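You operate a simulated robot arm through the tools that you are given. There is no shell and no other tool. Be economical: measure what you need, move in short steps, check, and stop when the job is done.

Carry out the task below with a simulated robot arm. There is one attempt and no reset: what you move stays moved.

TASK
Press the cream folded cloth flat, then lock it in the small box.
Fine: leave the press knob up and the tray out.

It is judged by the outcome, as a careful person would: the job done as asked, and still so three seconds after it is handed in. It fails if anything else is knocked over, pushed out of place, dropped, spilled or broken.

THE ROBOT
A 6-joint arm with a two-finger parallel gripper, fixed in place. Base frame: the origin is at the foot of the arm, x ahead of it, y to its left, z up; the work surface is at about z = 82.8. Lengths are in cm, angles in rad, forces in N, time in s.
With the tool pointing down near the work surface it reaches from about 26 to 68 cm from the base axis. Its first joint turns from -1.152 to 1.152 rad. Payload 2.9 kg.
Tool frame: the origin (TCP) lies between the finger pads and is the grasp point; the fingertips stand 3 cm ahead of it; z points along the fingers, y is the line along which they close. The gripper opens to 11 cm. The fingers are 2 cm wide and 1 cm thick; the gripper's body (4.8 by 11.2 cm) begins 5.5 cm behind the TCP.
Orientation is that of the tool frame in the base frame, as [roll, pitch, yaw] about the fixed x, y, z axes, in that order (R = Rz(yaw) Ry(pitch) Rx(roll)). With the fingers straight down and closing along the base's y, the tool's x points along the base's -x, its y along +y and its z along -z.

THE INTERFACE
- The arm moves only by the tool servo_tool. Its arguments are lists of equal length, an entry for each row: "slide": the shift along the tool's x, y, z in cm, a list of three; "dr": the turn, a rotation vector about the tool's x, y, z in rad, a list of three; "fingers": the finger opening in cm, from 0 to 11. In form: {"slide": [[tx, ty, tz], ...], "dr": [[rx, ry, rz], ...], "fingers": [fingers, ...]}. A call has 1 to 20 rows; each row shifts and turns the commanded pose from where the row before left it, along the tool's axes as they then stand. A row lasts 0.2 s, in which the tool goes at most 5 cm and 0.15 rad; a call with a longer step from one row to the next is refused whole, and so is a gripper value outside its range. A pose out of reach is approached as far as the arm can. The call stops where the force on the tool passes 40 N (or 10 N more than at its start, if that is more) or the arm is blocked; 0.2 s more then pass. The fingers move at their own pace (about 10.8 cm/s each) and stop on an object; they squeeze with about 30 N. The grip force told is the motor's: it shows also when the fingers shut on nothing. Time passes only in rows, and 0.2 s behind the last, so rows that do not move let the fingers close. It gives the time, the measured TCP pose, the force on the tool (base axes), the opening and the grip force at its end, in the units of the frame above (readings bear some noise).
- Cameras (640 x 400 px; columns grow to the right, rows downward): "scene" is fixed at [9.33, 43.94, 140.82]; the picture's right is [-0.73, -0.69, 0.00], its down [-0.32, 0.34, -0.89] and it looks along [0.61, -0.65, -0.46] (base axes); focal length 313 px, centre (320, 200). "wrist" rides on the gripper at [-3.6, 0, -5.7] in the tool frame; the picture's right is [0.00, -1.00, 0.00], its down [0.97, 0.00, -0.24] and it looks along [0.24, 0.00, 0.97] (tool axes); focal length 218 px, centre (320, 200).
- capture(camera): a new picture of that camera. No time passes.
- probe_pixels(camera, pixels): for up to 12 pixels [column, row] of the newest picture of that camera ("zoom" is the newest enlarged one), the place [x, y, z] in the base frame of the surface seen there, good to about 0.2 cm, but the place of the scene camera against the robot may be out by one fixed shift of up to 2.5 cm in any direction. No time passes.
- close_up(camera, box): a new picture of the part [left, top, right, bottom] of that camera's present view, enlarged. No time passes.
- close_job(): hands the job in; it is judged then, once.

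Work in short steps. Measure before you move; look again where a grasp or a placing could have gone wrong, and mend it. You have 80 turns and 34 pictures in all, those below and enlarged ones among them. Open the gripper and draw the arm clear of the work before you hand the job in, unless the task says otherwise; then end with one line.

The tools are called after ">>>" as name(argument=value, ...) on one line, values as JSON. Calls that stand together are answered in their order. servo_tool: Moves the arm, as the interface text tells. Its arguments: {"type":"object","properties":{"slide":{"type":"array"},"dr":{"type":"array"},"fingers":{"type":"array"}},"required":["slide","dr","fingers"]} The other tools are called the same way: capture (camera) takes a picture; probe_pixels (camera, pixels) gives the place of the surface under pixels of a picture; close_up (camera, box) takes an enlarged picture of a part of a camera's view; close_job () hands the job in.

At the start:

```text
t: 0.0
tcp_pos: [34.22, -18.38, 126.12]
tool_rot: [3.141, 0.0, 3.141]
contact_force: [0.8, -0.6, -0.1]
opening: 11.0
grip_force: 0.0
```

scene: 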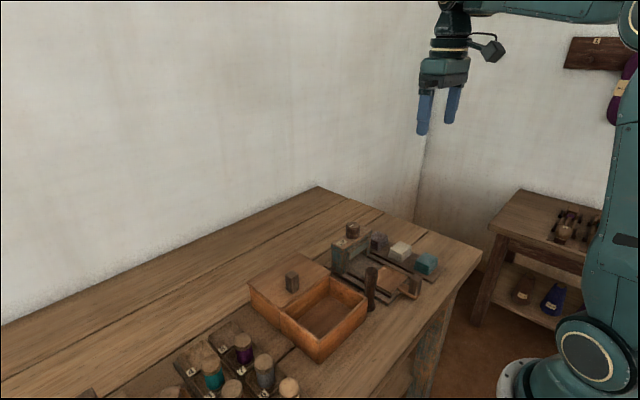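
wrist: 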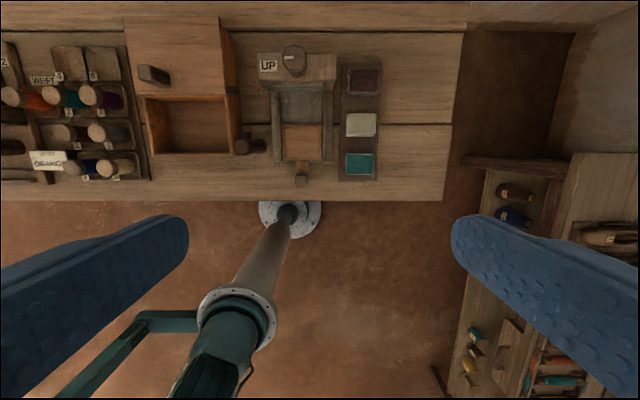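

The wrist picture shows the press at (300,110), the cloth rack at (360,125) and the box at (185,100). I take close-ups to understand the mechanisms.

>>> close_up(camera="scene", box=[230, 200, 460, 370])

>>> close_up(camera="wrist", box=[110, 10, 400, 200])

>>> probe_pixels(camera="wrist", pixels=[[361, 125], [360, 163], [363, 80], [302, 138], [302, 104], [293, 58], [302, 172], [245, 146], [195, 125], [155, 74], [180, 40], [345, 187]])

```text
2.35 times, centred on (345, 285) of scene
```

zoom: 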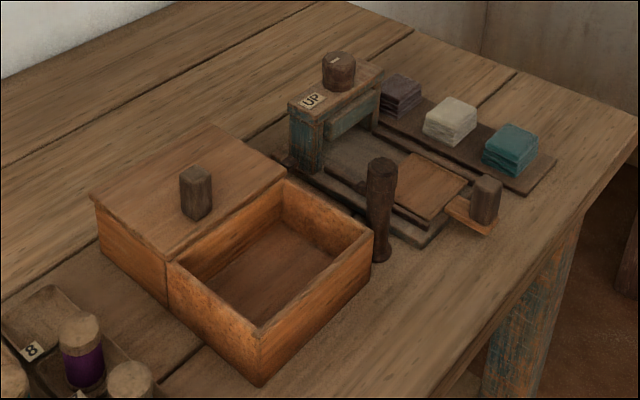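

```text
2.11 times, centred on (255, 105) of wrist
```

zoom: 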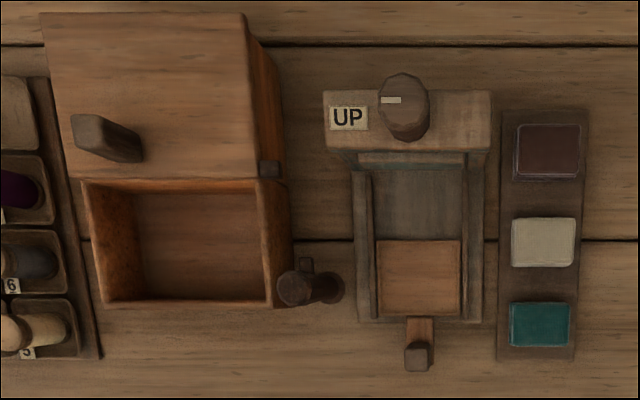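

```text
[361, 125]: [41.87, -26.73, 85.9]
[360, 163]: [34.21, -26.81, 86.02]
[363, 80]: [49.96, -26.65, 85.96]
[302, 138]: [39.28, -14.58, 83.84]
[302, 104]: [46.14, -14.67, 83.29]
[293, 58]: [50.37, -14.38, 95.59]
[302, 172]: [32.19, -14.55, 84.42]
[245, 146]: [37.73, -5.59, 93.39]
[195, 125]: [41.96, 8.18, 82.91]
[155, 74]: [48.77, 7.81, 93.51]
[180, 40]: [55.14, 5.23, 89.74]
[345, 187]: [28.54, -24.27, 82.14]
```

Next I zoom into the post beside the box, and the press.

>>> close_up(camera="scene", box=[325, 215, 445, 315])

>>> close_up(camera="wrist", box=[215, 60, 345, 190])

```text
4.00 times, centred on (385, 265) of scene
```

zoom: 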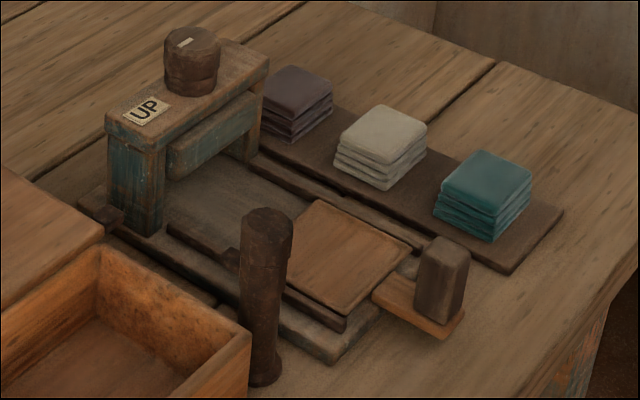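

```text
3.08 times, centred on (280, 125) of wrist
```

zoom: 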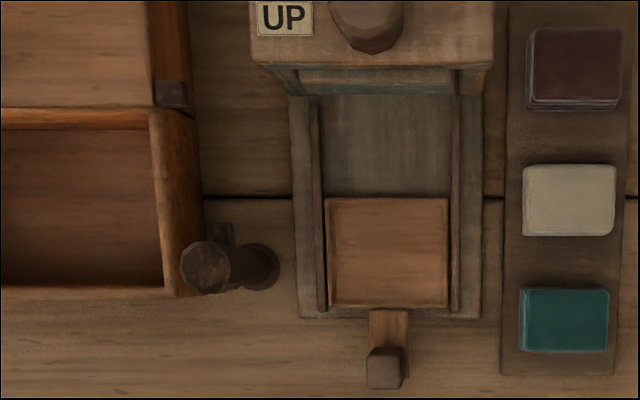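

The cloth centre is (41.87,-26.73), top at z 85.9. I go above it at z 100 and look.

>>> servo_tool(slide=[[-1.093, -1.193, 3.73], [-1.093, -1.193, 3.73], [-1.093, -1.193, 3.73], [-1.093, -1.193, 3.73], [-1.093, -1.193, 3.73], [-1.093, -1.193, 3.73], [-1.093, -1.193, 3.73], [0, 0, 0]], dr=[[0, 0, 0], [0, 0, 0], [0, 0, 0], [0, 0, 0], [0, 0, 0], [0, 0, 0], [0, 0, 0], [0, 0, 0]], fingers=[11, 11, 11, 11, 11, 11, 11, 11])

>>> capture(camera="wrist")

```text
t: 1.8
tcp_pos: [42.01, -26.77, 99.99]
tool_rot: [-3.14, 0.0, -3.141]
contact_force: [0.3, 0.1, -0.3]
opening: 11.0
grip_force: 0.2
```

```text
27 pictures are left
```

wrist: 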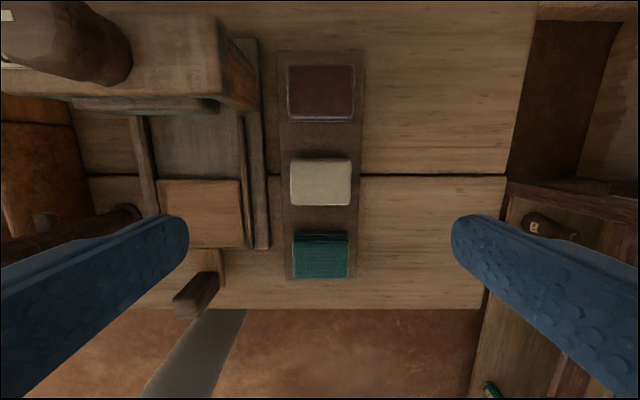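

The cloth is at (321,182). I measure cloth, tray, rails and knob here.

>>> probe_pixels(camera="wrist", pixels=[[321, 182], [294, 182], [348, 182], [321, 163], [321, 203], [286, 182], [262, 200], [241, 200], [200, 185], [200, 240], [165, 210], [236, 210]])

>>> probe_pixels(camera="wrist", pixels=[[318, 237], [205, 285], [188, 305], [210, 260], [180, 150], [150, 105], [190, 60], [250, 90], [80, 30], [140, 160], [245, 180], [48, 225]])

```text
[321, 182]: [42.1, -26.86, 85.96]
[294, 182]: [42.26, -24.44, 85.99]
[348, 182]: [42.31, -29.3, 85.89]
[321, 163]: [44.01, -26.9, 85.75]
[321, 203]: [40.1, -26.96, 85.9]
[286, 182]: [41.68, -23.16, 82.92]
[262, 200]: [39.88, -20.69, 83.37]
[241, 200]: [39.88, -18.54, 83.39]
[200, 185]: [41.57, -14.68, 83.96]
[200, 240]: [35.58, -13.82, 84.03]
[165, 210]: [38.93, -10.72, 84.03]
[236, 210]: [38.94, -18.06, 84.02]
```

```text
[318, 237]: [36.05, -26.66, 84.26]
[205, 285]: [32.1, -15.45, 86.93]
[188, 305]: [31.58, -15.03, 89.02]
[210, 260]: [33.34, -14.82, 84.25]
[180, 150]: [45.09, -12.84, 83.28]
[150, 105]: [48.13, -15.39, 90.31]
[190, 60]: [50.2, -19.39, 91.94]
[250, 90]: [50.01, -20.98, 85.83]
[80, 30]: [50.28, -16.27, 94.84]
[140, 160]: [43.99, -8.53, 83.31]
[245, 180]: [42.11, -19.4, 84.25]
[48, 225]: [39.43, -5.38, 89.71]
```

Cloth centre is (42.1,-26.9), 5.2 wide in y; the press's base edge lies at y -20.7, so I narrow the opening to 8, descend to TCP z 86.6 and close.

>>> servo_tool(slide=[[-0.1, -0.1, 3.4], [0, 0, 4], [0, 0, 3], [0, 0, 2], [0, 0, 1], [0, 0, 0], [0, 0, 0], [0, 0, 0]], dr=[[0, 0, 0], [0, 0, 0], [0, 0, 0], [0, 0, 0], [0, 0, 0], [0, 0, 0], [0, 0, 0], [0, 0, 0]], fingers=[8, 8, 8, 8, 8, 4, 4, 4])

```text
t: 3.6
tcp_pos: [41.97, -26.76, 86.49]
tool_rot: [3.14, 0.002, 3.141]
contact_force: [-1.1, -0.7, 0.3]
opening: 5.87
grip_force: 30.2
```

Grip holds (opening 5.87, 30 N). I lift and carry it over the tray (39,-14.5).

>>> servo_tool(slide=[[0, 0, -2], [0, 0, -4], [0, 0, -4], [1, 4.05, 0], [1, 4.05, 0], [0.9, 4.05, 0], [0, 0, 0]], dr=[[0, 0, 0], [0, 0, 0], [0, 0, 0], [0, 0, 0], [0, 0, 0], [0, 0, 0], [0, 0, 0]], fingers=[4, 4, 4, 4, 4, 4, 4])

>>> capture(camera="wrist")

```text
t: 5.2
tcp_pos: [39.16, -14.43, 96.39]
tool_rot: [-3.141, 0.0, 3.142]
contact_force: [0.8, 0.1, -0.7]
opening: 5.89
grip_force: 29.6
```

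```text
26 pictures are left
```

wrist: 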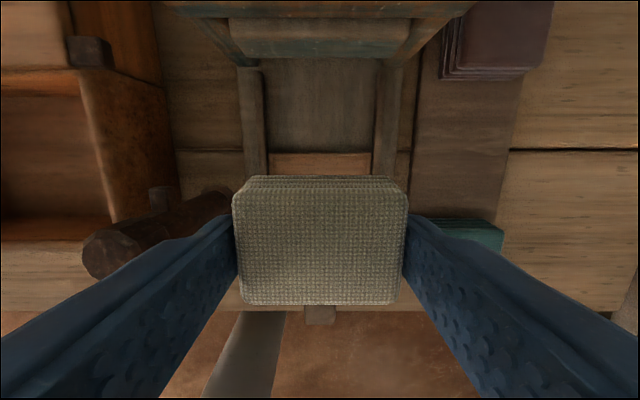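

Cloth held level. I lower it 8.8 cm onto the tray, open a little, and rise.

>>> servo_tool(slide=[[0.1, -0.1, 4], [0, 0, 3], [0, 0, 1.2], [0, 0, 0.6], [0, 0, 0], [0, 0, 0], [0, 0, 0]], dr=[[0, 0, 0], [0, 0, 0], [0, 0, 0], [0, 0, 0], [0, 0, 0], [0, 0, 0], [0, 0, 0]], fingers=[4, 4, 4, 4, 4, 7.4, 7.4])

>>> servo_tool(slide=[[0, 0, -3], [0, 0, -4], [0, 0, -4], [2.5, 0, -3], [2.5, 0, -3], [0, 0, 0]], dr=[[0, 0, 0], [0, 0, 0], [0, 0, 0], [0, 0, 0], [0, 0, 0], [0, 0, 0]], fingers=[7.4, 7.4, 7.4, 7.4, 7.4, 7.4])

>>> capture(camera="wrist")

```text
t: 6.8
tcp_pos: [38.83, -14.7, 87.69]
tool_rot: [-3.141, 0.0, 3.14]
contact_force: [-0.7, -0.5, 0.6]
opening: 7.42
grip_force: 0.0
```

```text
t: 8.2
tcp_pos: [33.9, -14.43, 104.9]
tool_rot: [3.141, 0.002, 3.141]
contact_force: [-0.1, 0.2, 0.5]
opening: 7.41
grip_force: 0.1
```

```text
25 pictures are left
```

wrist: 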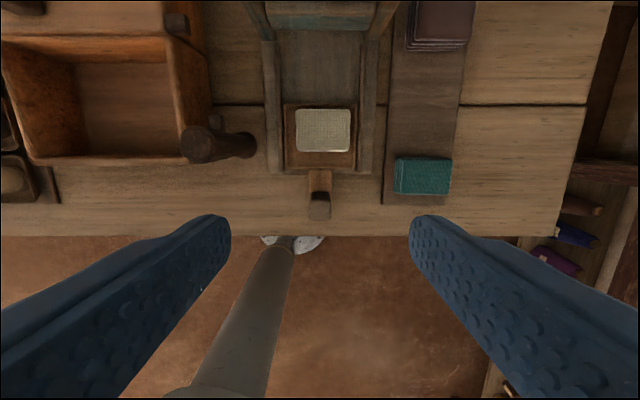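

The cloth lies flat and centred on the tray. I measure the tray handle (319,205), the post (205,145) and the lid's lug (175,22).

>>> probe_pixels(camera="wrist", pixels=[[319, 197], [319, 212], [311, 205], [328, 205], [323, 132], [195, 143], [213, 122], [250, 145], [175, 22], [178, 36], [240, 148], [190, 100]])

>>> close_up(camera="wrist", box=[150, 0, 390, 230])

```text
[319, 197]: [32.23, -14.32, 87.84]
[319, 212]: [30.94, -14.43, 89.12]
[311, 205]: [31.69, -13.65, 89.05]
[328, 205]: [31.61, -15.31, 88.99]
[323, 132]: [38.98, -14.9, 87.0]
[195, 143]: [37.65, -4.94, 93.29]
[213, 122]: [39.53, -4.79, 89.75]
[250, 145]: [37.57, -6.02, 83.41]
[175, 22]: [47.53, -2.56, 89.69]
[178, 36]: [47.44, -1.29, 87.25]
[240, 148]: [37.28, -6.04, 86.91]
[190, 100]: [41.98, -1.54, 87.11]
```

```text
1.74 times, centred on (270, 115) of wrist
```

zoom: 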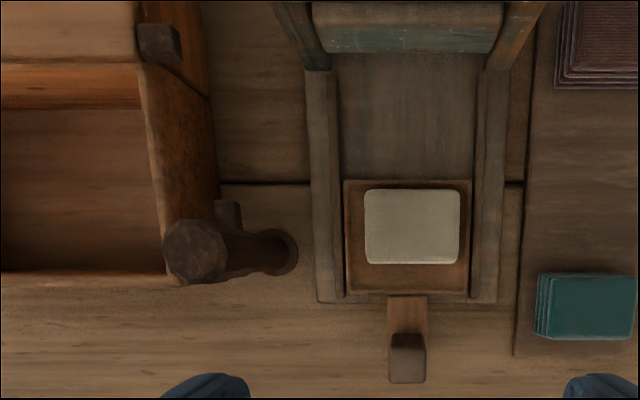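

The handle is a 1.7 cm square post at (31.6,-14.5), top z 89.05. I grip it with tips at 86.6.

>>> servo_tool(slide=[[1.15, -0.03, 3.5], [1.15, -0.03, 3.5], [0, 0, 4], [0, 0, 3], [0, 0, 1.2], [0, 0, 0], [0, 0, 0], [0, 0, 0]], dr=[[0, 0, 0], [0, 0, 0], [0, 0, 0], [0, 0, 0], [0, 0, 0], [0, 0, 0], [0, 0, 0], [0, 0, 0]], fingers=[5, 5, 5, 5, 5, 0.5, 0.5, 0.5])

```text
t: 10.0
tcp_pos: [31.55, -14.43, 89.7]
tool_rot: [3.138, -0.003, -3.138]
contact_force: [-0.9, 20.4, -2.8]
opening: 2.38
grip_force: 44.5
```

The fingers closed on it but with a 20 N side force, so the grip is slightly off centre; I shift 0.15 cm to +y to relieve it.

>>> servo_tool(slide=[[0, 0.15, 0], [0, 0, 0]], dr=[[0, 0, 0], [0, 0, 0]], fingers=[0.5, 0.5])

```text
t: 10.6
tcp_pos: [31.61, -14.39, 89.72]
tool_rot: [3.14, -0.001, -3.139]
contact_force: [-1.5, 16.3, -3.2]
opening: 2.4
grip_force: 44.6
```

Force drops a little (16 N); shift more.

>>> servo_tool(slide=[[0, 0.3, 0], [0, 0, 0]], dr=[[0, 0, 0], [0, 0, 0]], fingers=[1.5, 1.5])

```text
t: 11.2
tcp_pos: [31.61, -14.57, 89.64]
tool_rot: [-3.138, 0.0, 3.14]
contact_force: [0.0, -4.4, -13.9]
opening: 2.39
grip_force: 45.1
```

Side force is now small. I push the tray in along +x in small steps.

>>> servo_tool(slide=[[-0.7, 0, 0], [-1, 0, 0], [-1, 0, 0], [-1, 0, 0], [-1, 0, 0], [0, 0, 0]], dr=[[0, 0, 0], [0, 0, 0], [0, 0, 0], [0, 0, 0], [0, 0, 0], [0, 0, 0]], fingers=[1.5, 1.5, 1.5, 1.5, 1.5, 1.5])

>>> capture(camera="scene")

```text
t: 12.6
tcp_pos: [36.34, -14.52, 89.79]
tool_rot: [-3.139, 0.0, 3.14]
contact_force: [0.1, -20.1, -17.8]
opening: 2.41
grip_force: 45.1
```

```text
23 pictures are left
```

scene: 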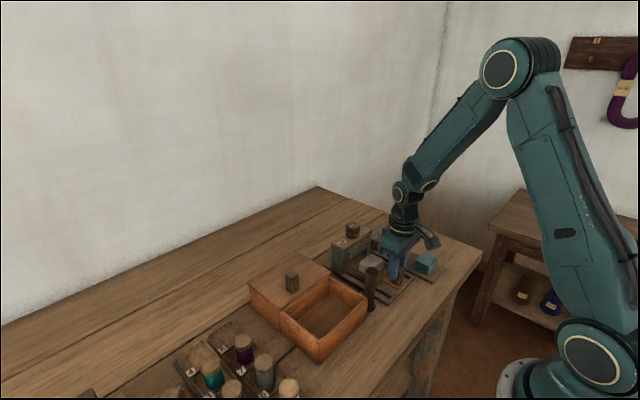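

Tray moves with little x force. I relieve the y force and push on.

>>> servo_tool(slide=[[-0.5, -0.15, 0], [-1, 0, 0], [-1, 0, 0], [-1, 0, 0], [0, 0, 0]], dr=[[0, 0, 0], [0, 0, 0], [0, 0, 0], [0, 0, 0], [0, 0, 0]], fingers=[1.5, 1.5, 1.5, 1.5, 1.5])

>>> capture(camera="wrist")

```text
t: 13.8
tcp_pos: [39.88, -14.43, 89.65]
tool_rot: [-3.141, -0.001, -3.141]
contact_force: [0.1, -3.3, -5.2]
opening: 2.42
grip_force: 44.8
```

```text
22 pictures are left
```

wrist: 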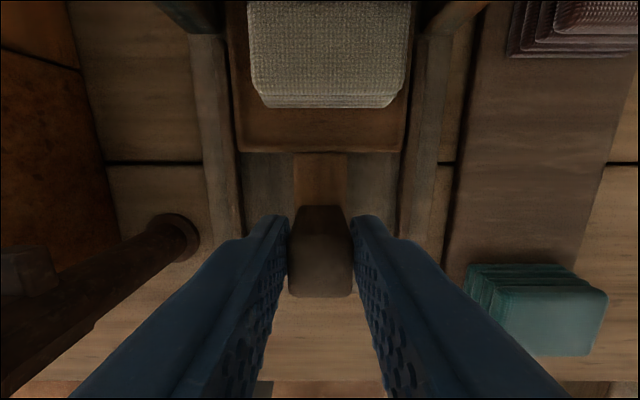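

Continue in smaller steps, watching for the stop.

>>> servo_tool(slide=[[-0.7, 0, 0], [-0.7, 0, 0], [-0.7, 0, 0], [-0.6, 0, 0], [0, 0, 0]], dr=[[0, 0, 0], [0, 0, 0], [0, 0, 0], [0, 0, 0], [0, 0, 0]], fingers=[1.5, 1.5, 1.5, 1.5, 1.5])

>>> close_up(camera="scene", box=[310, 205, 450, 315])

```text
t: 15.0
tcp_pos: [42.67, -14.42, 89.73]
tool_rot: [-3.139, 0.002, 3.141]
contact_force: [-0.5, -3.8, 10.8]
opening: 2.41
grip_force: 44.9
```

```text
3.64 times, centred on (380, 260) of scene
```

zoom: 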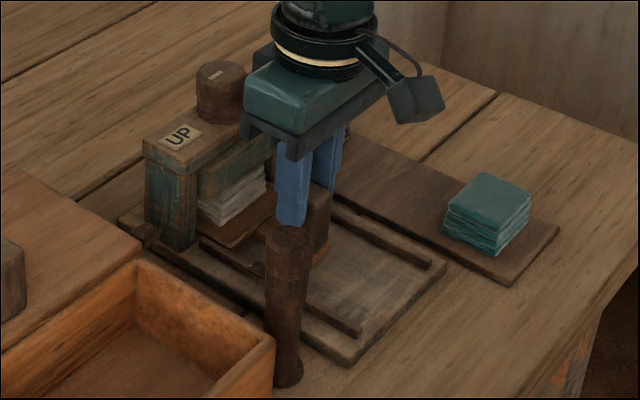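

No stop felt yet; I nudge on gently to find one.

>>> servo_tool(slide=[[-0.3, 0, 0], [-0.3, 0, 0], [-0.3, 0, 0], [0, 0, 0]], dr=[[0, 0, 0], [0, 0, 0], [0, 0, 0], [0, 0, 0]], fingers=[1.5, 1.5, 1.5, 1.5])

```text
t: 16.0
tcp_pos: [43.49, -14.6, 89.66]
tool_rot: [3.141, -0.001, -3.141]
contact_force: [0.5, -0.4, 5.2]
opening: 2.4
grip_force: 45.2
```

Still no stop. I release and rise to measure the tray against the press.

>>> servo_tool(slide=[[0, 0, 0], [0, 0, 0], [0, 0, -2], [0, 0, -4], [2, 0, -4], [2, 0, -4], [0, 0, 0]], dr=[[0, 0, 0], [0, 0, 0], [0, 0, 0], [0, 0, 0], [0, 0, 0], [0, 0, 0], [0, 0, 0]], fingers=[4, 4, 4, 4, 4, 4, 4])

>>> capture(camera="wrist")

>>> close_up(camera="scene", box=[310, 205, 450, 315])

```text
t: 17.6
tcp_pos: [39.4, -14.5, 103.9]
tool_rot: [-3.141, 0.0, -3.141]
contact_force: [0.3, 0.5, -0.5]
opening: 4.01
grip_force: 0.0
```

```text
20 pictures are left
```

wrist: 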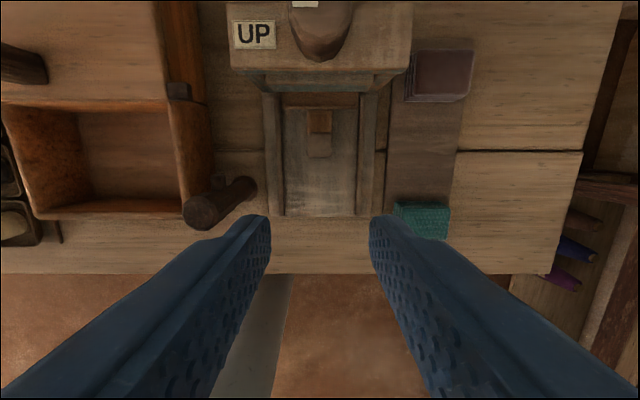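

```text
3.64 times, centred on (380, 260) of scene
```

zoom: 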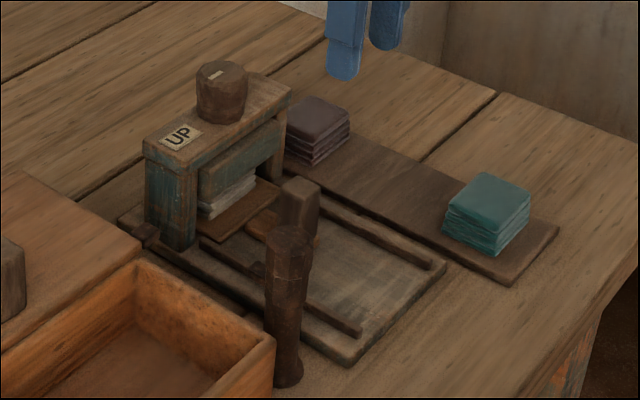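

Cloth seems under the platen. I view the knob from above for its marks.

>>> servo_tool(slide=[[-2, 0, -3], [-3, 0, -2], [-2, 0, 0], [0, 0, 0]], dr=[[0, 0, 0], [0, 0, 0], [0, 0, 0], [0, 0, 0]], fingers=[7, 7, 7, 7])

>>> close_up(camera="wrist", box=[200, 20, 440, 210])

```text
t: 18.6
tcp_pos: [46.41, -14.31, 108.78]
tool_rot: [-3.14, 0.001, -3.141]
contact_force: [-0.2, 0.8, 0.0]
opening: 7.01
grip_force: 0.0
```

```text
2.11 times, centred on (320, 115) of wrist
```

zoom: 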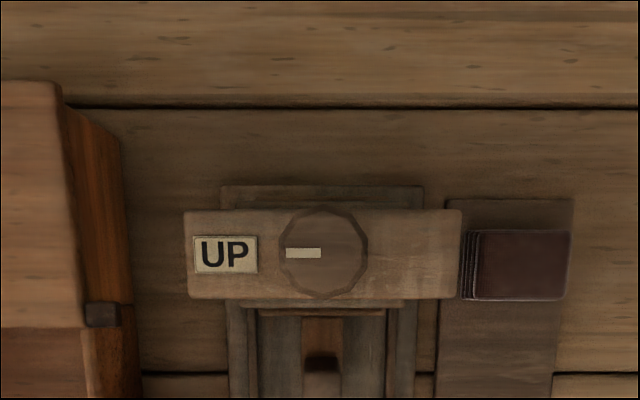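

The knob's mark points at UP: it's a turning knob. I measure its centre and height.

>>> probe_pixels(camera="zoom", pixels=[[323, 252], [285, 252], [362, 252], [323, 212], [323, 292], [200, 220], [450, 220], [200, 290], [320, 196], [320, 330], [322, 360], [270, 311]])

```text
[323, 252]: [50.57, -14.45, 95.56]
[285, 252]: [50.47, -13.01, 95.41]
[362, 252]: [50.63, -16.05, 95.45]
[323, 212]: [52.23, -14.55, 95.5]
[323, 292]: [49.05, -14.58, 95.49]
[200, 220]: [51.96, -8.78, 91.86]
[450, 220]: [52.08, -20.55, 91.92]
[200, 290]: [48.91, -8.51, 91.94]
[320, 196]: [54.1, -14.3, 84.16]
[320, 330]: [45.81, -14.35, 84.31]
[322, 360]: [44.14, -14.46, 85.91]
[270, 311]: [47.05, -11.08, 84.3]
```

Knob centre (50.6,-14.5), radius 1.7, z 92–95.5. I come down over it and grip.

>>> servo_tool(slide=[[-2.1, -0.1, 3], [-2.1, -0.09, 3], [0, 0, 3], [0, 0, 3], [0, 0, 1.1], [0, 0, 0], [0, 0, 0], [0, 0, 0]], dr=[[0, 0, 0], [0, 0, 0], [0, 0, 0], [0, 0, 0], [0, 0, 0], [0, 0, 0], [0, 0, 0], [0, 0, 0]], fingers=[7, 7, 7, 7, 7, 2.8, 2.8, 2.8])

```text
t: 20.4
tcp_pos: [50.76, -14.56, 95.58]
tool_rot: [-3.141, 0.001, 3.141]
contact_force: [0.9, 5.8, -2.4]
opening: 3.8
grip_force: 45.0
```

Gripped (opening 3.8). I try turning clockwise a little (+ about tool z).

>>> servo_tool(slide=[[0, 0, 0], [0, 0, 0], [0, 0, 0], [0, 0, 0]], dr=[[0, 0, 0.1], [0, 0, 0.1], [0, 0, 0.1], [0, 0, 0]], fingers=[2.8, 2.8, 2.8, 2.8])

>>> close_up(camera="scene", box=[310, 205, 450, 315])

```text
t: 21.4
tcp_pos: [50.69, -14.5, 95.78]
tool_rot: [-3.141, 0.001, 2.843]
contact_force: [15.3, 11.1, 0.9]
opening: 3.8
grip_force: 45.0
```

```text
3.64 times, centred on (380, 260) of scene
```

zoom: 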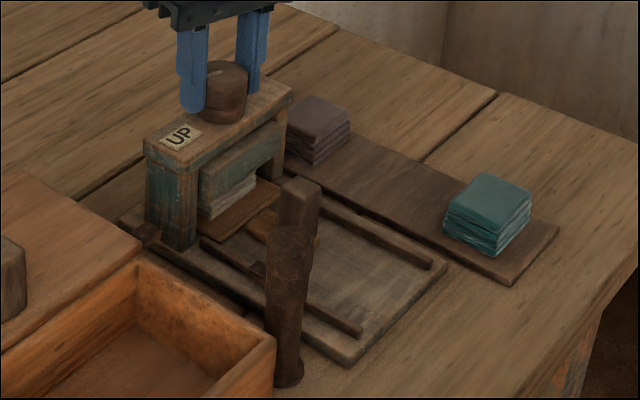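

I check whether knob and platen moved or slipped.

>>> close_up(camera="scene", box=[335, 215, 390, 260])

```text
8.89 times, centred on (362, 238) of scene
```

zoom: 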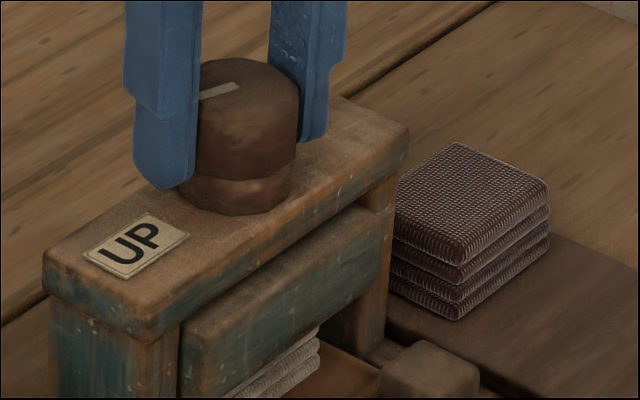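

The mark seems rotated slightly. I continue clockwise.

>>> servo_tool(slide=[[0, 0, 0], [0, 0, 0], [0, 0, 0], [0, 0, 0], [0, 0, 0], [0, 0, 0]], dr=[[0, 0, 0.1], [0, 0, 0.1], [0, 0, 0.1], [0, 0, 0.1], [0, 0, 0.1], [0, 0, 0]], fingers=[2.8, 2.8, 2.8, 2.8, 2.8, 2.8])

>>> close_up(camera="scene", box=[335, 215, 390, 260])

```text
t: 22.8
tcp_pos: [50.78, -14.68, 95.64]
tool_rot: [3.14, 0.003, 2.341]
contact_force: [10.2, 11.1, 10.8]
opening: 3.79
grip_force: 45.0
```

```text
8.89 times, centred on (362, 238) of scene
```

zoom: 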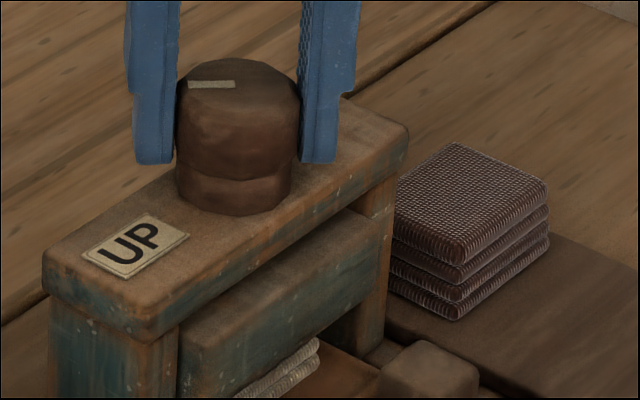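

The knob turns with the gripper. I continue toward a quarter turn.

>>> servo_tool(slide=[[0, 0, 0], [0, 0, 0], [0, 0, 0], [0, 0, 0], [0, 0, 0], [0, 0, 0], [0, 0, 0], [0, 0, 0], [0, 0, 0]], dr=[[0, 0, 0.1], [0, 0, 0.1], [0, 0, 0.1], [0, 0, 0.1], [0, 0, 0.1], [0, 0, 0.1], [0, 0, 0.1], [0, 0, 0.07], [0, 0, 0]], fingers=[2.8, 2.8, 2.8, 2.8, 2.8, 2.8, 2.8, 2.8, 2.8])

>>> close_up(camera="scene", box=[335, 215, 390, 260])

```text
t: 24.8
tcp_pos: [50.67, -14.7, 95.66]
tool_rot: [3.139, 0.001, 1.567]
contact_force: [-11.9, -7.5, 25.4]
opening: 3.78
grip_force: 45.2
```

```text
8.89 times, centred on (362, 238) of scene
```

zoom: 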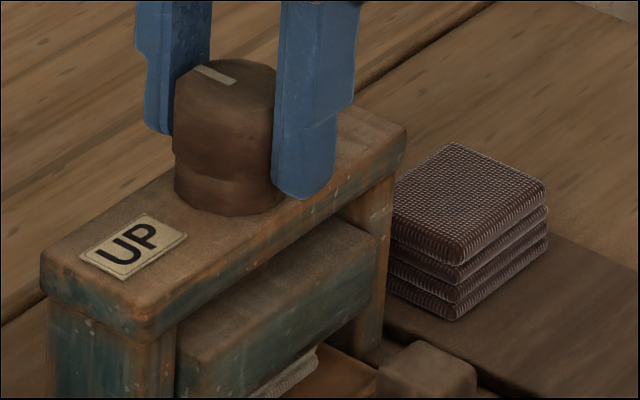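

The platen is coming down. I continue until resistance or the cloth is thin.

>>> servo_tool(slide=[[0, 0, -0.1], [0, 0, 0], [0, 0, 0], [0, 0, 0], [0, 0, 0], [0, 0, 0], [0, 0, 0], [0, 0, 0]], dr=[[0, 0, 0.1], [0, 0, 0.1], [0, 0, 0.1], [0, 0, 0.1], [0, 0, 0.1], [0, 0, 0.1], [0, 0, 0.1], [0, 0, 0]], fingers=[2.8, 2.8, 2.8, 2.8, 2.8, 2.8, 2.8, 2.8])

>>> close_up(camera="scene", box=[335, 215, 390, 260])

```text
t: 26.6
tcp_pos: [50.6, -14.54, 95.62]
tool_rot: [-3.14, 0.0, 0.875]
contact_force: [-12.4, 10.8, 3.5]
opening: 3.74
grip_force: 45.1
```

```text
8.89 times, centred on (362, 238) of scene
```

zoom: 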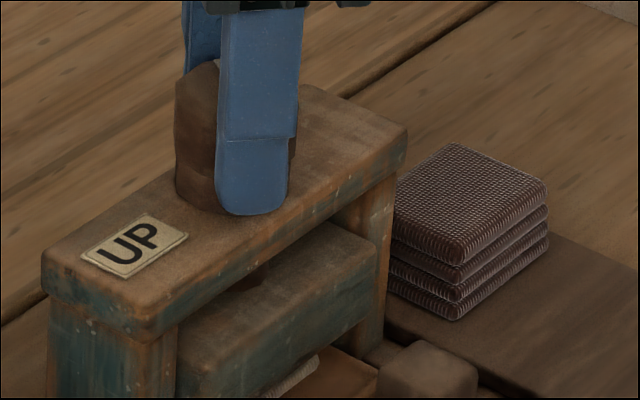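

Still free. I continue another rad, watching the force.

>>> servo_tool(slide=[[0, 0, 0], [0, 0, 0], [0, 0, 0], [0, 0, 0], [0, 0, 0], [0, 0, 0], [0, 0, 0], [0, 0, 0], [0, 0, 0]], dr=[[0, 0, 0.1], [0, 0, 0.1], [0, 0, 0.1], [0, 0, 0.1], [0, 0, 0.1], [0, 0, 0.1], [0, 0, 0.1], [0, 0, 0.1], [0, 0, 0]], fingers=[2.8, 2.8, 2.8, 2.8, 2.8, 2.8, 2.8, 2.8, 2.8])

```text
t: 28.6
tcp_pos: [50.56, -14.66, 95.78]
tool_rot: [-3.14, 0.0, 0.072]
contact_force: [-7.8, 18.9, 2.9]
opening: 3.76
grip_force: 9.7
```

Half a turn done. I look at the platen.

>>> close_up(camera="scene", box=[335, 215, 390, 260])

```text
8.89 times, centred on (362, 238) of scene
```

zoom: 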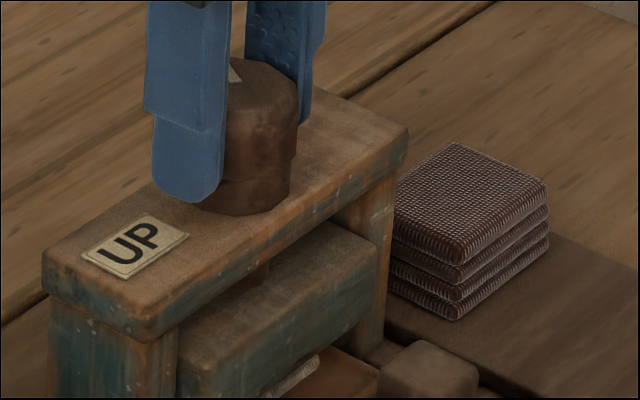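

The knob stopped near 130° (mark now pointing away) and the fingers slipped: the platen is fully down. I dwell a second, then turn back counter-clockwise.

>>> servo_tool(slide=[[0, 0, 0], [0, 0, 0], [0, 0, 0], [0, 0, 0], [0, 0, 0]], dr=[[0, 0, 0], [0, 0, 0], [0, 0, 0], [0, 0, 0], [0, 0, 0]], fingers=[2.8, 2.8, 2.8, 2.8, 2.8])

>>> servo_tool(slide=[[0, 0, 0], [0, 0, 0], [0, 0, 0], [0, 0, 0], [0, 0, 0], [0, 0, 0], [0, 0, 0], [0, 0, 0], [0, 0, 0], [0, 0, 0], [0, 0, 0], [0, 0, 0], [0, 0, 0], [0, 0, 0], [0, 0, 0], [0, 0, 0], [0, 0, 0]], dr=[[0, 0, -0.13], [0, 0, -0.13], [0, 0, -0.13], [0, 0, -0.13], [0, 0, -0.13], [0, 0, -0.13], [0, 0, -0.13], [0, 0, -0.13], [0, 0, -0.13], [0, 0, -0.13], [0, 0, -0.13], [0, 0, -0.13], [0, 0, -0.13], [0, 0, -0.13], [0, 0, -0.13], [0, 0, -0.13], [0, 0, 0]], fingers=[2.8, 2.8, 2.8, 2.8, 2.8, 2.8, 2.8, 2.8, 2.8, 2.8, 2.8, 2.8, 2.8, 2.8, 2.8, 2.8, 2.8])

>>> close_up(camera="scene", box=[335, 215, 390, 260])

```text
t: 29.8
tcp_pos: [50.55, -14.6, 95.74]
tool_rot: [-3.141, -0.001, 0.075]
contact_force: [-5.4, 19.2, 5.0]
opening: 3.78
grip_force: 9.6
```

```text
t: 33.4
tcp_pos: [50.68, -14.75, 95.67]
tool_rot: [3.141, 0.004, 2.153]
contact_force: [-7.3, -8.2, -1.7]
opening: 3.61
grip_force: 44.5
```

```text
8.89 times, centred on (362, 238) of scene
```

zoom: 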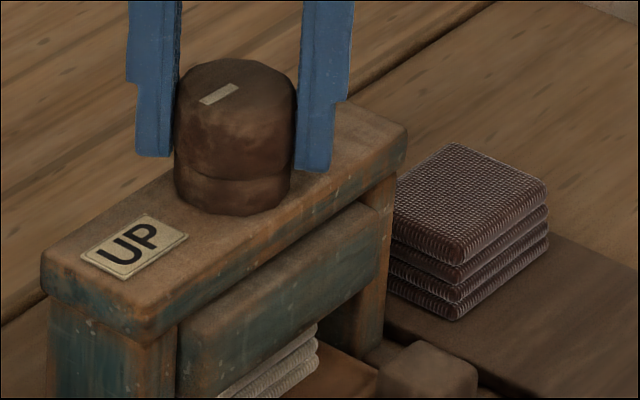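

Knob is back near UP. Before moving on I measure whether the cloth got thinner, using this close-up.

>>> probe_pixels(camera="zoom", pixels=[[312, 332], [315, 350], [316, 372], [300, 385], [340, 372], [280, 360], [260, 385], [300, 318], [250, 350], [430, 355], [540, 180], [130, 265]])

>>> close_up(camera="scene", box=[340, 235, 380, 265])

```text
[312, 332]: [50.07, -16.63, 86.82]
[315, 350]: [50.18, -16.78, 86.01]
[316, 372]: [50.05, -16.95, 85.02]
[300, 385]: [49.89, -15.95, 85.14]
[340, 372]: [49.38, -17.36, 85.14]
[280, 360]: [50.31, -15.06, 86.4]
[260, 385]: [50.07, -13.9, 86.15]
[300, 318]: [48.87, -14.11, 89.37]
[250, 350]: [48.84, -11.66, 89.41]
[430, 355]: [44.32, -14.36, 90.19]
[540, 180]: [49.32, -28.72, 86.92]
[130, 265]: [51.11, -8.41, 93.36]
```

```text
13.33 times, centred on (360, 250) of scene
```

zoom: 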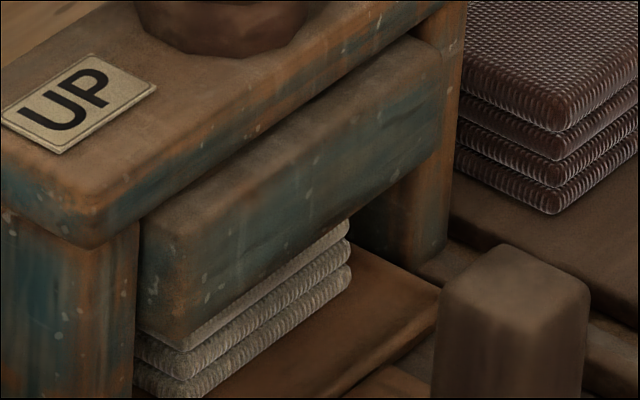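

The cloth still shows thick folds, so the press likely did not reach full stroke before the fingers slipped. The grip is now on the flats (3.61), so I turn clockwise again.

>>> servo_tool(slide=[[0, 0, 0], [0, 0, 0], [0, 0, 0], [0, 0, 0], [0, 0, 0], [0, 0, 0], [0, 0, 0], [0, 0, 0], [0, 0, 0], [0, 0, 0], [0, 0, 0], [0, 0, 0], [0, 0, 0], [0, 0, 0], [0, 0, 0], [0, 0, 0], [0, 0, 0]], dr=[[0, 0, 0.13], [0, 0, 0.13], [0, 0, 0.13], [0, 0, 0.13], [0, 0, 0.13], [0, 0, 0.13], [0, 0, 0.13], [0, 0, 0.13], [0, 0, 0.13], [0, 0, 0.13], [0, 0, 0.13], [0, 0, 0.13], [0, 0, 0.13], [0, 0, 0.13], [0, 0, 0.13], [0, 0, 0.13], [0, 0, 0]], fingers=[2, 2, 2, 2, 2, 2, 2, 2, 2, 2, 2, 2, 2, 2, 2, 2, 2])

>>> close_up(camera="scene", box=[335, 220, 395, 268])

```text
t: 37.0
tcp_pos: [50.22, -14.46, 95.63]
tool_rot: [-3.138, 0.006, 0.072]
contact_force: [-26.9, 0.4, 0.8]
opening: 3.63
grip_force: 44.3
```

```text
8.33 times, centred on (365, 244) of scene
```

zoom: 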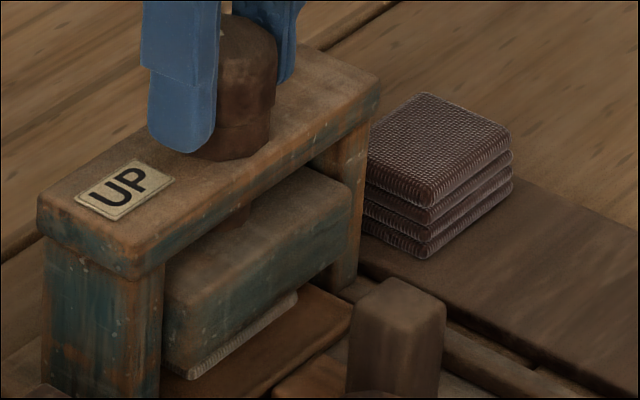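

Now the platen is right down, pressing the cloth thin. I try a bit more and dwell.

>>> servo_tool(slide=[[0, 0, 0], [0, 0, 0], [0, 0, 0], [0, 0, 0], [0, 0, 0], [0, 0, 0], [0, 0, 0], [0, 0, 0]], dr=[[0, 0, 0.1], [0, 0, 0.1], [0, 0, 0.1], [0, 0, 0], [0, 0, 0], [0, 0, 0], [0, 0, 0], [0, 0, 0]], fingers=[2, 2, 2, 2, 2, 2, 2, 2])

>>> probe_pixels(camera="zoom", pixels=[[290, 300], [293, 310], [265, 330], [330, 315], [300, 292], [240, 320]])

```text
t: 37.8
tcp_pos: [50.56, -14.56, 95.66]
tool_rot: [-3.138, 0.0, -0.148]
contact_force: [-0.7, 5.6, 0.5]
opening: 3.8
grip_force: 44.6
out of reach, approached as far as the arm can: row 3
stopped in row 4: the force on the tool passed its limit (the readings are from after the stop); the commanded pose is now the measured one
```

```text
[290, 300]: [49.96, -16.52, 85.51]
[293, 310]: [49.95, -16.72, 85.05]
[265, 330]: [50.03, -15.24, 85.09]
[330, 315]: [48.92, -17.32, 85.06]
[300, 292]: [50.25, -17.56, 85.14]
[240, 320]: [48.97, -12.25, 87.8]
```

The wrist limit is reached and the platen is at bottom. I turn the knob back to UP.

>>> servo_tool(slide=[[0, 0, 0], [0, 0, 0], [0, 0, 0], [0, 0, 0], [0, 0, 0], [0, 0, 0], [0, 0, 0], [0, 0, 0], [0, 0, 0], [0, 0, 0], [0, 0, 0], [0, 0, 0], [0, 0, 0], [0, 0, 0], [0, 0, 0], [0, 0, 0], [0, 0, 0], [0, 0, 0], [0, 0, 0]], dr=[[0, 0, -0.12], [0, 0, -0.12], [0, 0, -0.12], [0, 0, -0.12], [0, 0, -0.12], [0, 0, -0.12], [0, 0, -0.12], [0, 0, -0.12], [0, 0, -0.12], [0, 0, -0.12], [0, 0, -0.12], [0, 0, -0.12], [0, 0, -0.12], [0, 0, -0.12], [0, 0, -0.12], [0, 0, -0.12], [0, 0, -0.12], [0, 0, -0.12], [0, 0, 0]], fingers=[2, 2, 2, 2, 2, 2, 2, 2, 2, 2, 2, 2, 2, 2, 2, 2, 2, 2, 2])

>>> close_up(camera="scene", box=[335, 220, 395, 268])

```text
t: 41.8
tcp_pos: [50.62, -14.69, 95.71]
tool_rot: [-3.14, 0.001, 2.009]
contact_force: [-6.4, 3.2, -3.2]
opening: 3.6
grip_force: 45.2
```

```text
8.33 times, centred on (365, 244) of scene
```

zoom: 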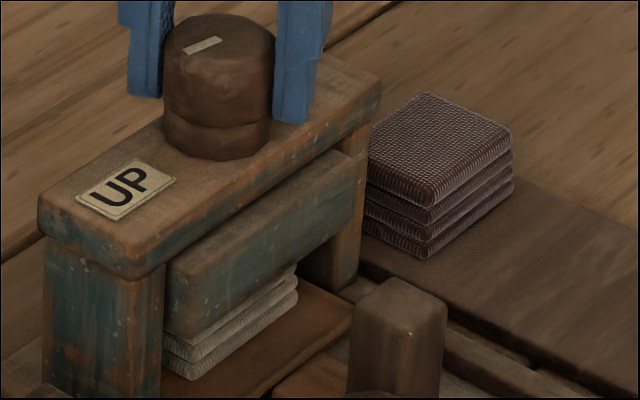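

The cloth sprang back; it probably needs a full press held for a while. I regrip one facet (30°) further back for more wrist range, so I can turn fully and hold.

>>> servo_tool(slide=[[0, 0, 0], [0, 0, 0], [0, 0, 0], [0, 0, 0], [0, 0, 0], [0, 0, 0], [0, 0, 0], [0, 0, 0], [0, 0, 0]], dr=[[0, 0, 0], [0, 0, 0], [0, 0, -0.13], [0, 0, -0.13], [0, 0, -0.13], [0, 0, -0.13], [0, 0, 0], [0, 0, 0], [0, 0, 0]], fingers=[6, 6, 6, 6, 6, 6, 2, 2, 2])

>>> servo_tool(slide=[[0, 0, 0], [0, 0, 0], [0, 0, 0], [0, 0, 0], [0, 0, 0], [0, 0, 0], [0, 0, 0], [0, 0, 0], [0, 0, 0], [0, 0, 0], [0, 0, 0], [0, 0, 0], [0, 0, 0], [0, 0, 0], [0, 0, 0], [0, 0, 0], [0, 0, 0], [0, 0, 0], [0, 0, 0], [0, 0, 0]], dr=[[0, 0, 0.12], [0, 0, 0.12], [0, 0, 0.12], [0, 0, 0.12], [0, 0, 0.12], [0, 0, 0.12], [0, 0, 0.12], [0, 0, 0.12], [0, 0, 0.12], [0, 0, 0.12], [0, 0, 0.12], [0, 0, 0.12], [0, 0, 0.12], [0, 0, 0.12], [0, 0, 0.12], [0, 0, 0.12], [0, 0, 0.1], [0, 0, 0], [0, 0, 0], [0, 0, 0]], fingers=[2, 2, 2, 2, 2, 2, 2, 2, 2, 2, 2, 2, 2, 2, 2, 2, 2, 2, 2, 2])

>>> close_up(camera="scene", box=[335, 220, 395, 268])

```text
t: 43.8
tcp_pos: [50.67, -14.58, 95.72]
tool_rot: [-3.142, 0.001, 2.533]
contact_force: [1.2, -0.3, -0.1]
opening: 3.66
grip_force: 44.4
```

```text
t: 48.0
tcp_pos: [50.65, -14.35, 95.81]
tool_rot: [-3.138, -0.002, 0.514]
contact_force: [-12.3, 21.2, -4.5]
opening: 3.74
grip_force: 44.9
```

```text
8.33 times, centred on (365, 244) of scene
```

zoom: 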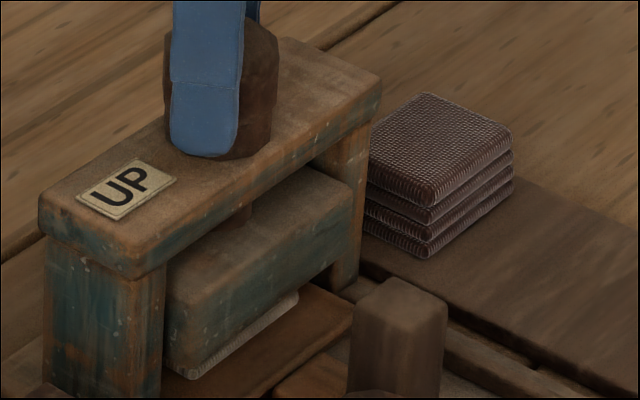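

At the bottom again (grip resisting). I hold it there ~3.5 s.

>>> servo_tool(slide=[[0, 0, 0], [0, 0, 0], [0, 0, 0], [0, 0, 0], [0, 0, 0], [0, 0, 0], [0, 0, 0], [0, 0, 0], [0, 0, 0], [0, 0, 0], [0, 0, 0], [0, 0, 0], [0, 0, 0], [0, 0, 0], [0, 0, 0], [0, 0, 0], [0, 0, 0]], dr=[[0, 0, 0], [0, 0, 0], [0, 0, 0], [0, 0, 0], [0, 0, 0], [0, 0, 0], [0, 0, 0], [0, 0, 0], [0, 0, 0], [0, 0, 0], [0, 0, 0], [0, 0, 0], [0, 0, 0], [0, 0, 0], [0, 0, 0], [0, 0, 0], [0, 0, 0]], fingers=[2, 2, 2, 2, 2, 2, 2, 2, 2, 2, 2, 2, 2, 2, 2, 2, 2])

>>> servo_tool(slide=[[0, 0, 0], [0, 0, 0], [0, 0, 0], [0, 0, 0], [0, 0, 0], [0, 0, 0], [0, 0, 0], [0, 0, 0], [0, 0, 0], [0, 0, 0], [0, 0, 0], [0, 0, 0], [0, 0, 0], [0, 0, 0], [0, 0, 0], [0, 0, 0], [0, 0, 0], [0, 0, 0]], dr=[[0, 0, -0.12], [0, 0, -0.12], [0, 0, -0.12], [0, 0, -0.12], [0, 0, -0.12], [0, 0, -0.12], [0, 0, -0.12], [0, 0, -0.12], [0, 0, -0.12], [0, 0, -0.12], [0, 0, -0.12], [0, 0, -0.12], [0, 0, -0.12], [0, 0, -0.12], [0, 0, -0.12], [0, 0, -0.12], [0, 0, -0.08], [0, 0, 0]], fingers=[2, 2, 2, 2, 2, 2, 2, 2, 2, 2, 2, 2, 2, 2, 2, 2, 2, 2])

>>> close_up(camera="scene", box=[335, 220, 395, 268])

```text
t: 51.6
tcp_pos: [50.66, -14.4, 95.64]
tool_rot: [-3.138, 0.0, 0.514]
contact_force: [-9.7, 26.1, -6.6]
opening: 3.78
grip_force: 45.2
```

```text
t: 55.4
tcp_pos: [50.74, -14.74, 95.61]
tool_rot: [3.138, 0.004, 2.512]
contact_force: [6.7, -1.8, -6.1]
opening: 3.61
grip_force: 45.1
```

```text
8.33 times, centred on (365, 244) of scene
```

zoom: 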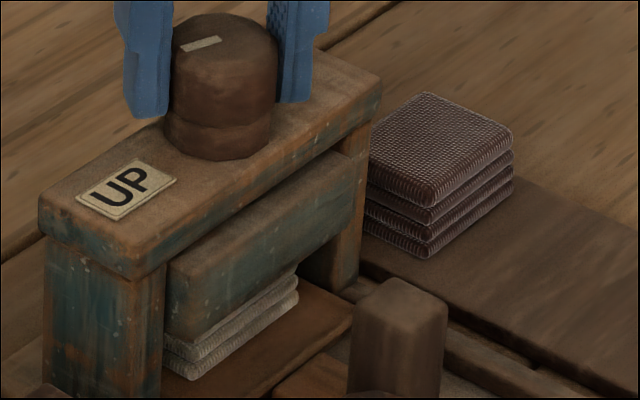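

Pictures are scarce (6 left); I probe the cloth layers on this close-up to judge thickness.

>>> probe_pixels(camera="zoom", pixels=[[297, 264], [296, 272], [297, 280], [297, 295], [297, 303], [285, 275], [275, 279], [270, 282], [250, 290], [250, 300], [290, 262], [310, 285]])

```text
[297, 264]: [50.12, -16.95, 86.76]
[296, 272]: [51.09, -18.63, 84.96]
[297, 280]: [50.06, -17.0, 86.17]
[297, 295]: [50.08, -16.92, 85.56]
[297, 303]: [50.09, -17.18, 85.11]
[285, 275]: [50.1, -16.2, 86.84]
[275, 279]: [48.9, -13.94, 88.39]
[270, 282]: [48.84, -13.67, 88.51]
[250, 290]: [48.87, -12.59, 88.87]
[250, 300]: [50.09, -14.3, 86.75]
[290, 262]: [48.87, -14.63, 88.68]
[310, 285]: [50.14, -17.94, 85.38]
```

The cloth is likely still unpressed, so the knob must go further than where the fingers slipped. I turn again from the flats (3.61), in stages, watching the opening for slip.

>>> servo_tool(slide=[[0, 0, 0], [0, 0, 0], [0, 0, 0], [0, 0, 0], [0, 0, 0], [0, 0, 0], [0, 0, 0], [0, 0, 0], [0, 0, 0], [0, 0, 0], [0, 0, 0], [0, 0, 0], [0, 0, 0], [0, 0, 0]], dr=[[0, 0, 0.12], [0, 0, 0.12], [0, 0, 0.12], [0, 0, 0.12], [0, 0, 0.12], [0, 0, 0.12], [0, 0, 0.12], [0, 0, 0.12], [0, 0, 0.12], [0, 0, 0.12], [0, 0, 0.12], [0, 0, 0.12], [0, 0, 0.12], [0, 0, 0]], fingers=[0, 0, 0, 0, 0, 0, 0, 0, 0, 0, 0, 0, 0, 0])

>>> servo_tool(slide=[[0, 0, 0], [0, 0, 0], [0, 0, 0]], dr=[[0, 0, 0.1], [0, 0, 0.1], [0, 0, 0]], fingers=[0, 0, 0])

>>> servo_tool(slide=[[0, 0, 0], [0, 0, 0]], dr=[[0, 0, 0.1], [0, 0, 0]], fingers=[0, 0])

>>> servo_tool(slide=[[0, 0, 0], [0, 0, 0]], dr=[[0, 0, 0.1], [0, 0, 0]], fingers=[0, 0])

```text
t: 58.1
tcp_pos: [50.44, -14.72, 95.65]
tool_rot: [-3.134, 0.002, 1.029]
contact_force: [-9.0, -0.9, 4.0]
opening: 3.59
grip_force: 44.8
stopped in row 13: the force on the tool passed its limit (the readings are from after the stop); the commanded pose is now the measured one
```

```text
t: 58.9
tcp_pos: [50.33, -14.68, 95.72]
tool_rot: [-3.136, 0.004, 0.826]
contact_force: [-18.3, 4.0, 15.2]
opening: 3.63
grip_force: 45.4
```

```text
t: 59.5
tcp_pos: [50.33, -14.58, 95.7]
tool_rot: [-3.135, 0.005, 0.729]
contact_force: [-25.8, 8.5, 18.0]
opening: 3.61
grip_force: 44.5
```

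```text
t: 60.1
tcp_pos: [50.31, -14.6, 95.6]
tool_rot: [-3.134, 0.005, 0.632]
contact_force: [-20.6, 13.8, 10.7]
opening: 3.67
grip_force: 45.4
```

At 1.88 rad with the pads beginning to ride up. I open, recentre on the knob axis and regrip on the flats before turning further.

>>> servo_tool(slide=[[0, 0, 0], [0, 0, 0], [0.27, 0.07, 0], [0, 0, 0], [0, 0, 0], [0, 0, 0]], dr=[[0, 0, 0], [0, 0, 0], [0, 0, -0.08], [0, 0, 0], [0, 0, 0], [0, 0, 0]], fingers=[6, 6, 6, 0, 0, 0])

>>> servo_tool(slide=[[0, 0, 0], [0, 0, 0], [0, 0, 0]], dr=[[0, 0, 0.1], [0, 0, 0.1], [0, 0, 0]], fingers=[0, 0, 0])

>>> servo_tool(slide=[[0, 0, 0], [0, 0, 0]], dr=[[0, 0, 0.1], [0, 0, 0]], fingers=[0, 0])

>>> servo_tool(slide=[[0, 0, 0], [0, 0, 0]], dr=[[0, 0, 0.1], [0, 0, 0]], fingers=[0, 0])

```text
t: 61.5
tcp_pos: [50.66, -14.44, 95.7]
tool_rot: [-3.13, 0.009, 0.713]
contact_force: [-21.1, 23.3, 4.6]
opening: 3.63
grip_force: 45.1
```

```text
t: 62.3
tcp_pos: [50.44, -14.47, 95.59]
tool_rot: [-3.133, 0.01, 0.508]
contact_force: [-23.4, 19.0, 3.4]
opening: 3.77
grip_force: 45.4
```

```text
t: 62.9
tcp_pos: [50.47, -14.38, 95.62]
tool_rot: [-3.134, 0.009, 0.41]
contact_force: [-19.6, 21.9, 3.3]
opening: 3.79
grip_force: 45.1
```

```text
t: 63.5
tcp_pos: [50.59, -14.45, 95.68]
tool_rot: [-3.137, 0.007, 0.308]
contact_force: [-17.2, 23.3, -0.8]
opening: 3.73
grip_force: 44.8
```

The pads ride over again: probably a hard stop. I take one close look at the pressed state.

>>> close_up(camera="scene", box=[335, 222, 385, 262])

```text
10.00 times, centred on (360, 242) of scene
```

zoom: 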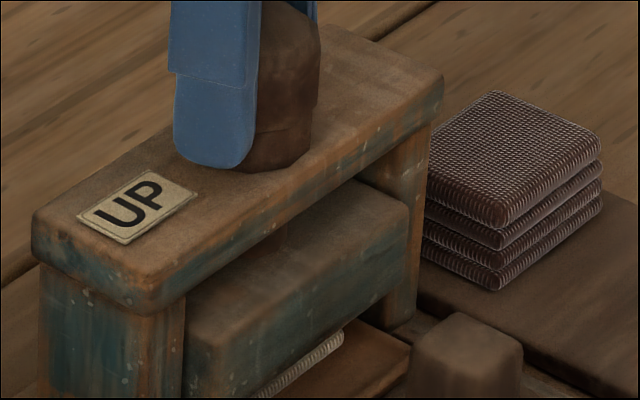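

>>> probe_pixels(camera="zoom", pixels=[[340, 335], [338, 350], [365, 330], [300, 365], [325, 325], [390, 205], [398, 215], [370, 260], [330, 310], [240, 280], [280, 250], [385, 270]])

```text
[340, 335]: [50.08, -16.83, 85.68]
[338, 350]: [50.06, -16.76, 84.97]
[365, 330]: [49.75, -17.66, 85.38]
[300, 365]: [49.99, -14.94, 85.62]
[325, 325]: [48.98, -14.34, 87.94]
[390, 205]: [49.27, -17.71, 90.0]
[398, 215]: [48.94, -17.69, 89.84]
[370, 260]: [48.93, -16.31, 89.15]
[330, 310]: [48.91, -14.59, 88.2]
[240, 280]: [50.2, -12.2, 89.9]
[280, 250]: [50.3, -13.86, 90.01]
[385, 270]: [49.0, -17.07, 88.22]
```

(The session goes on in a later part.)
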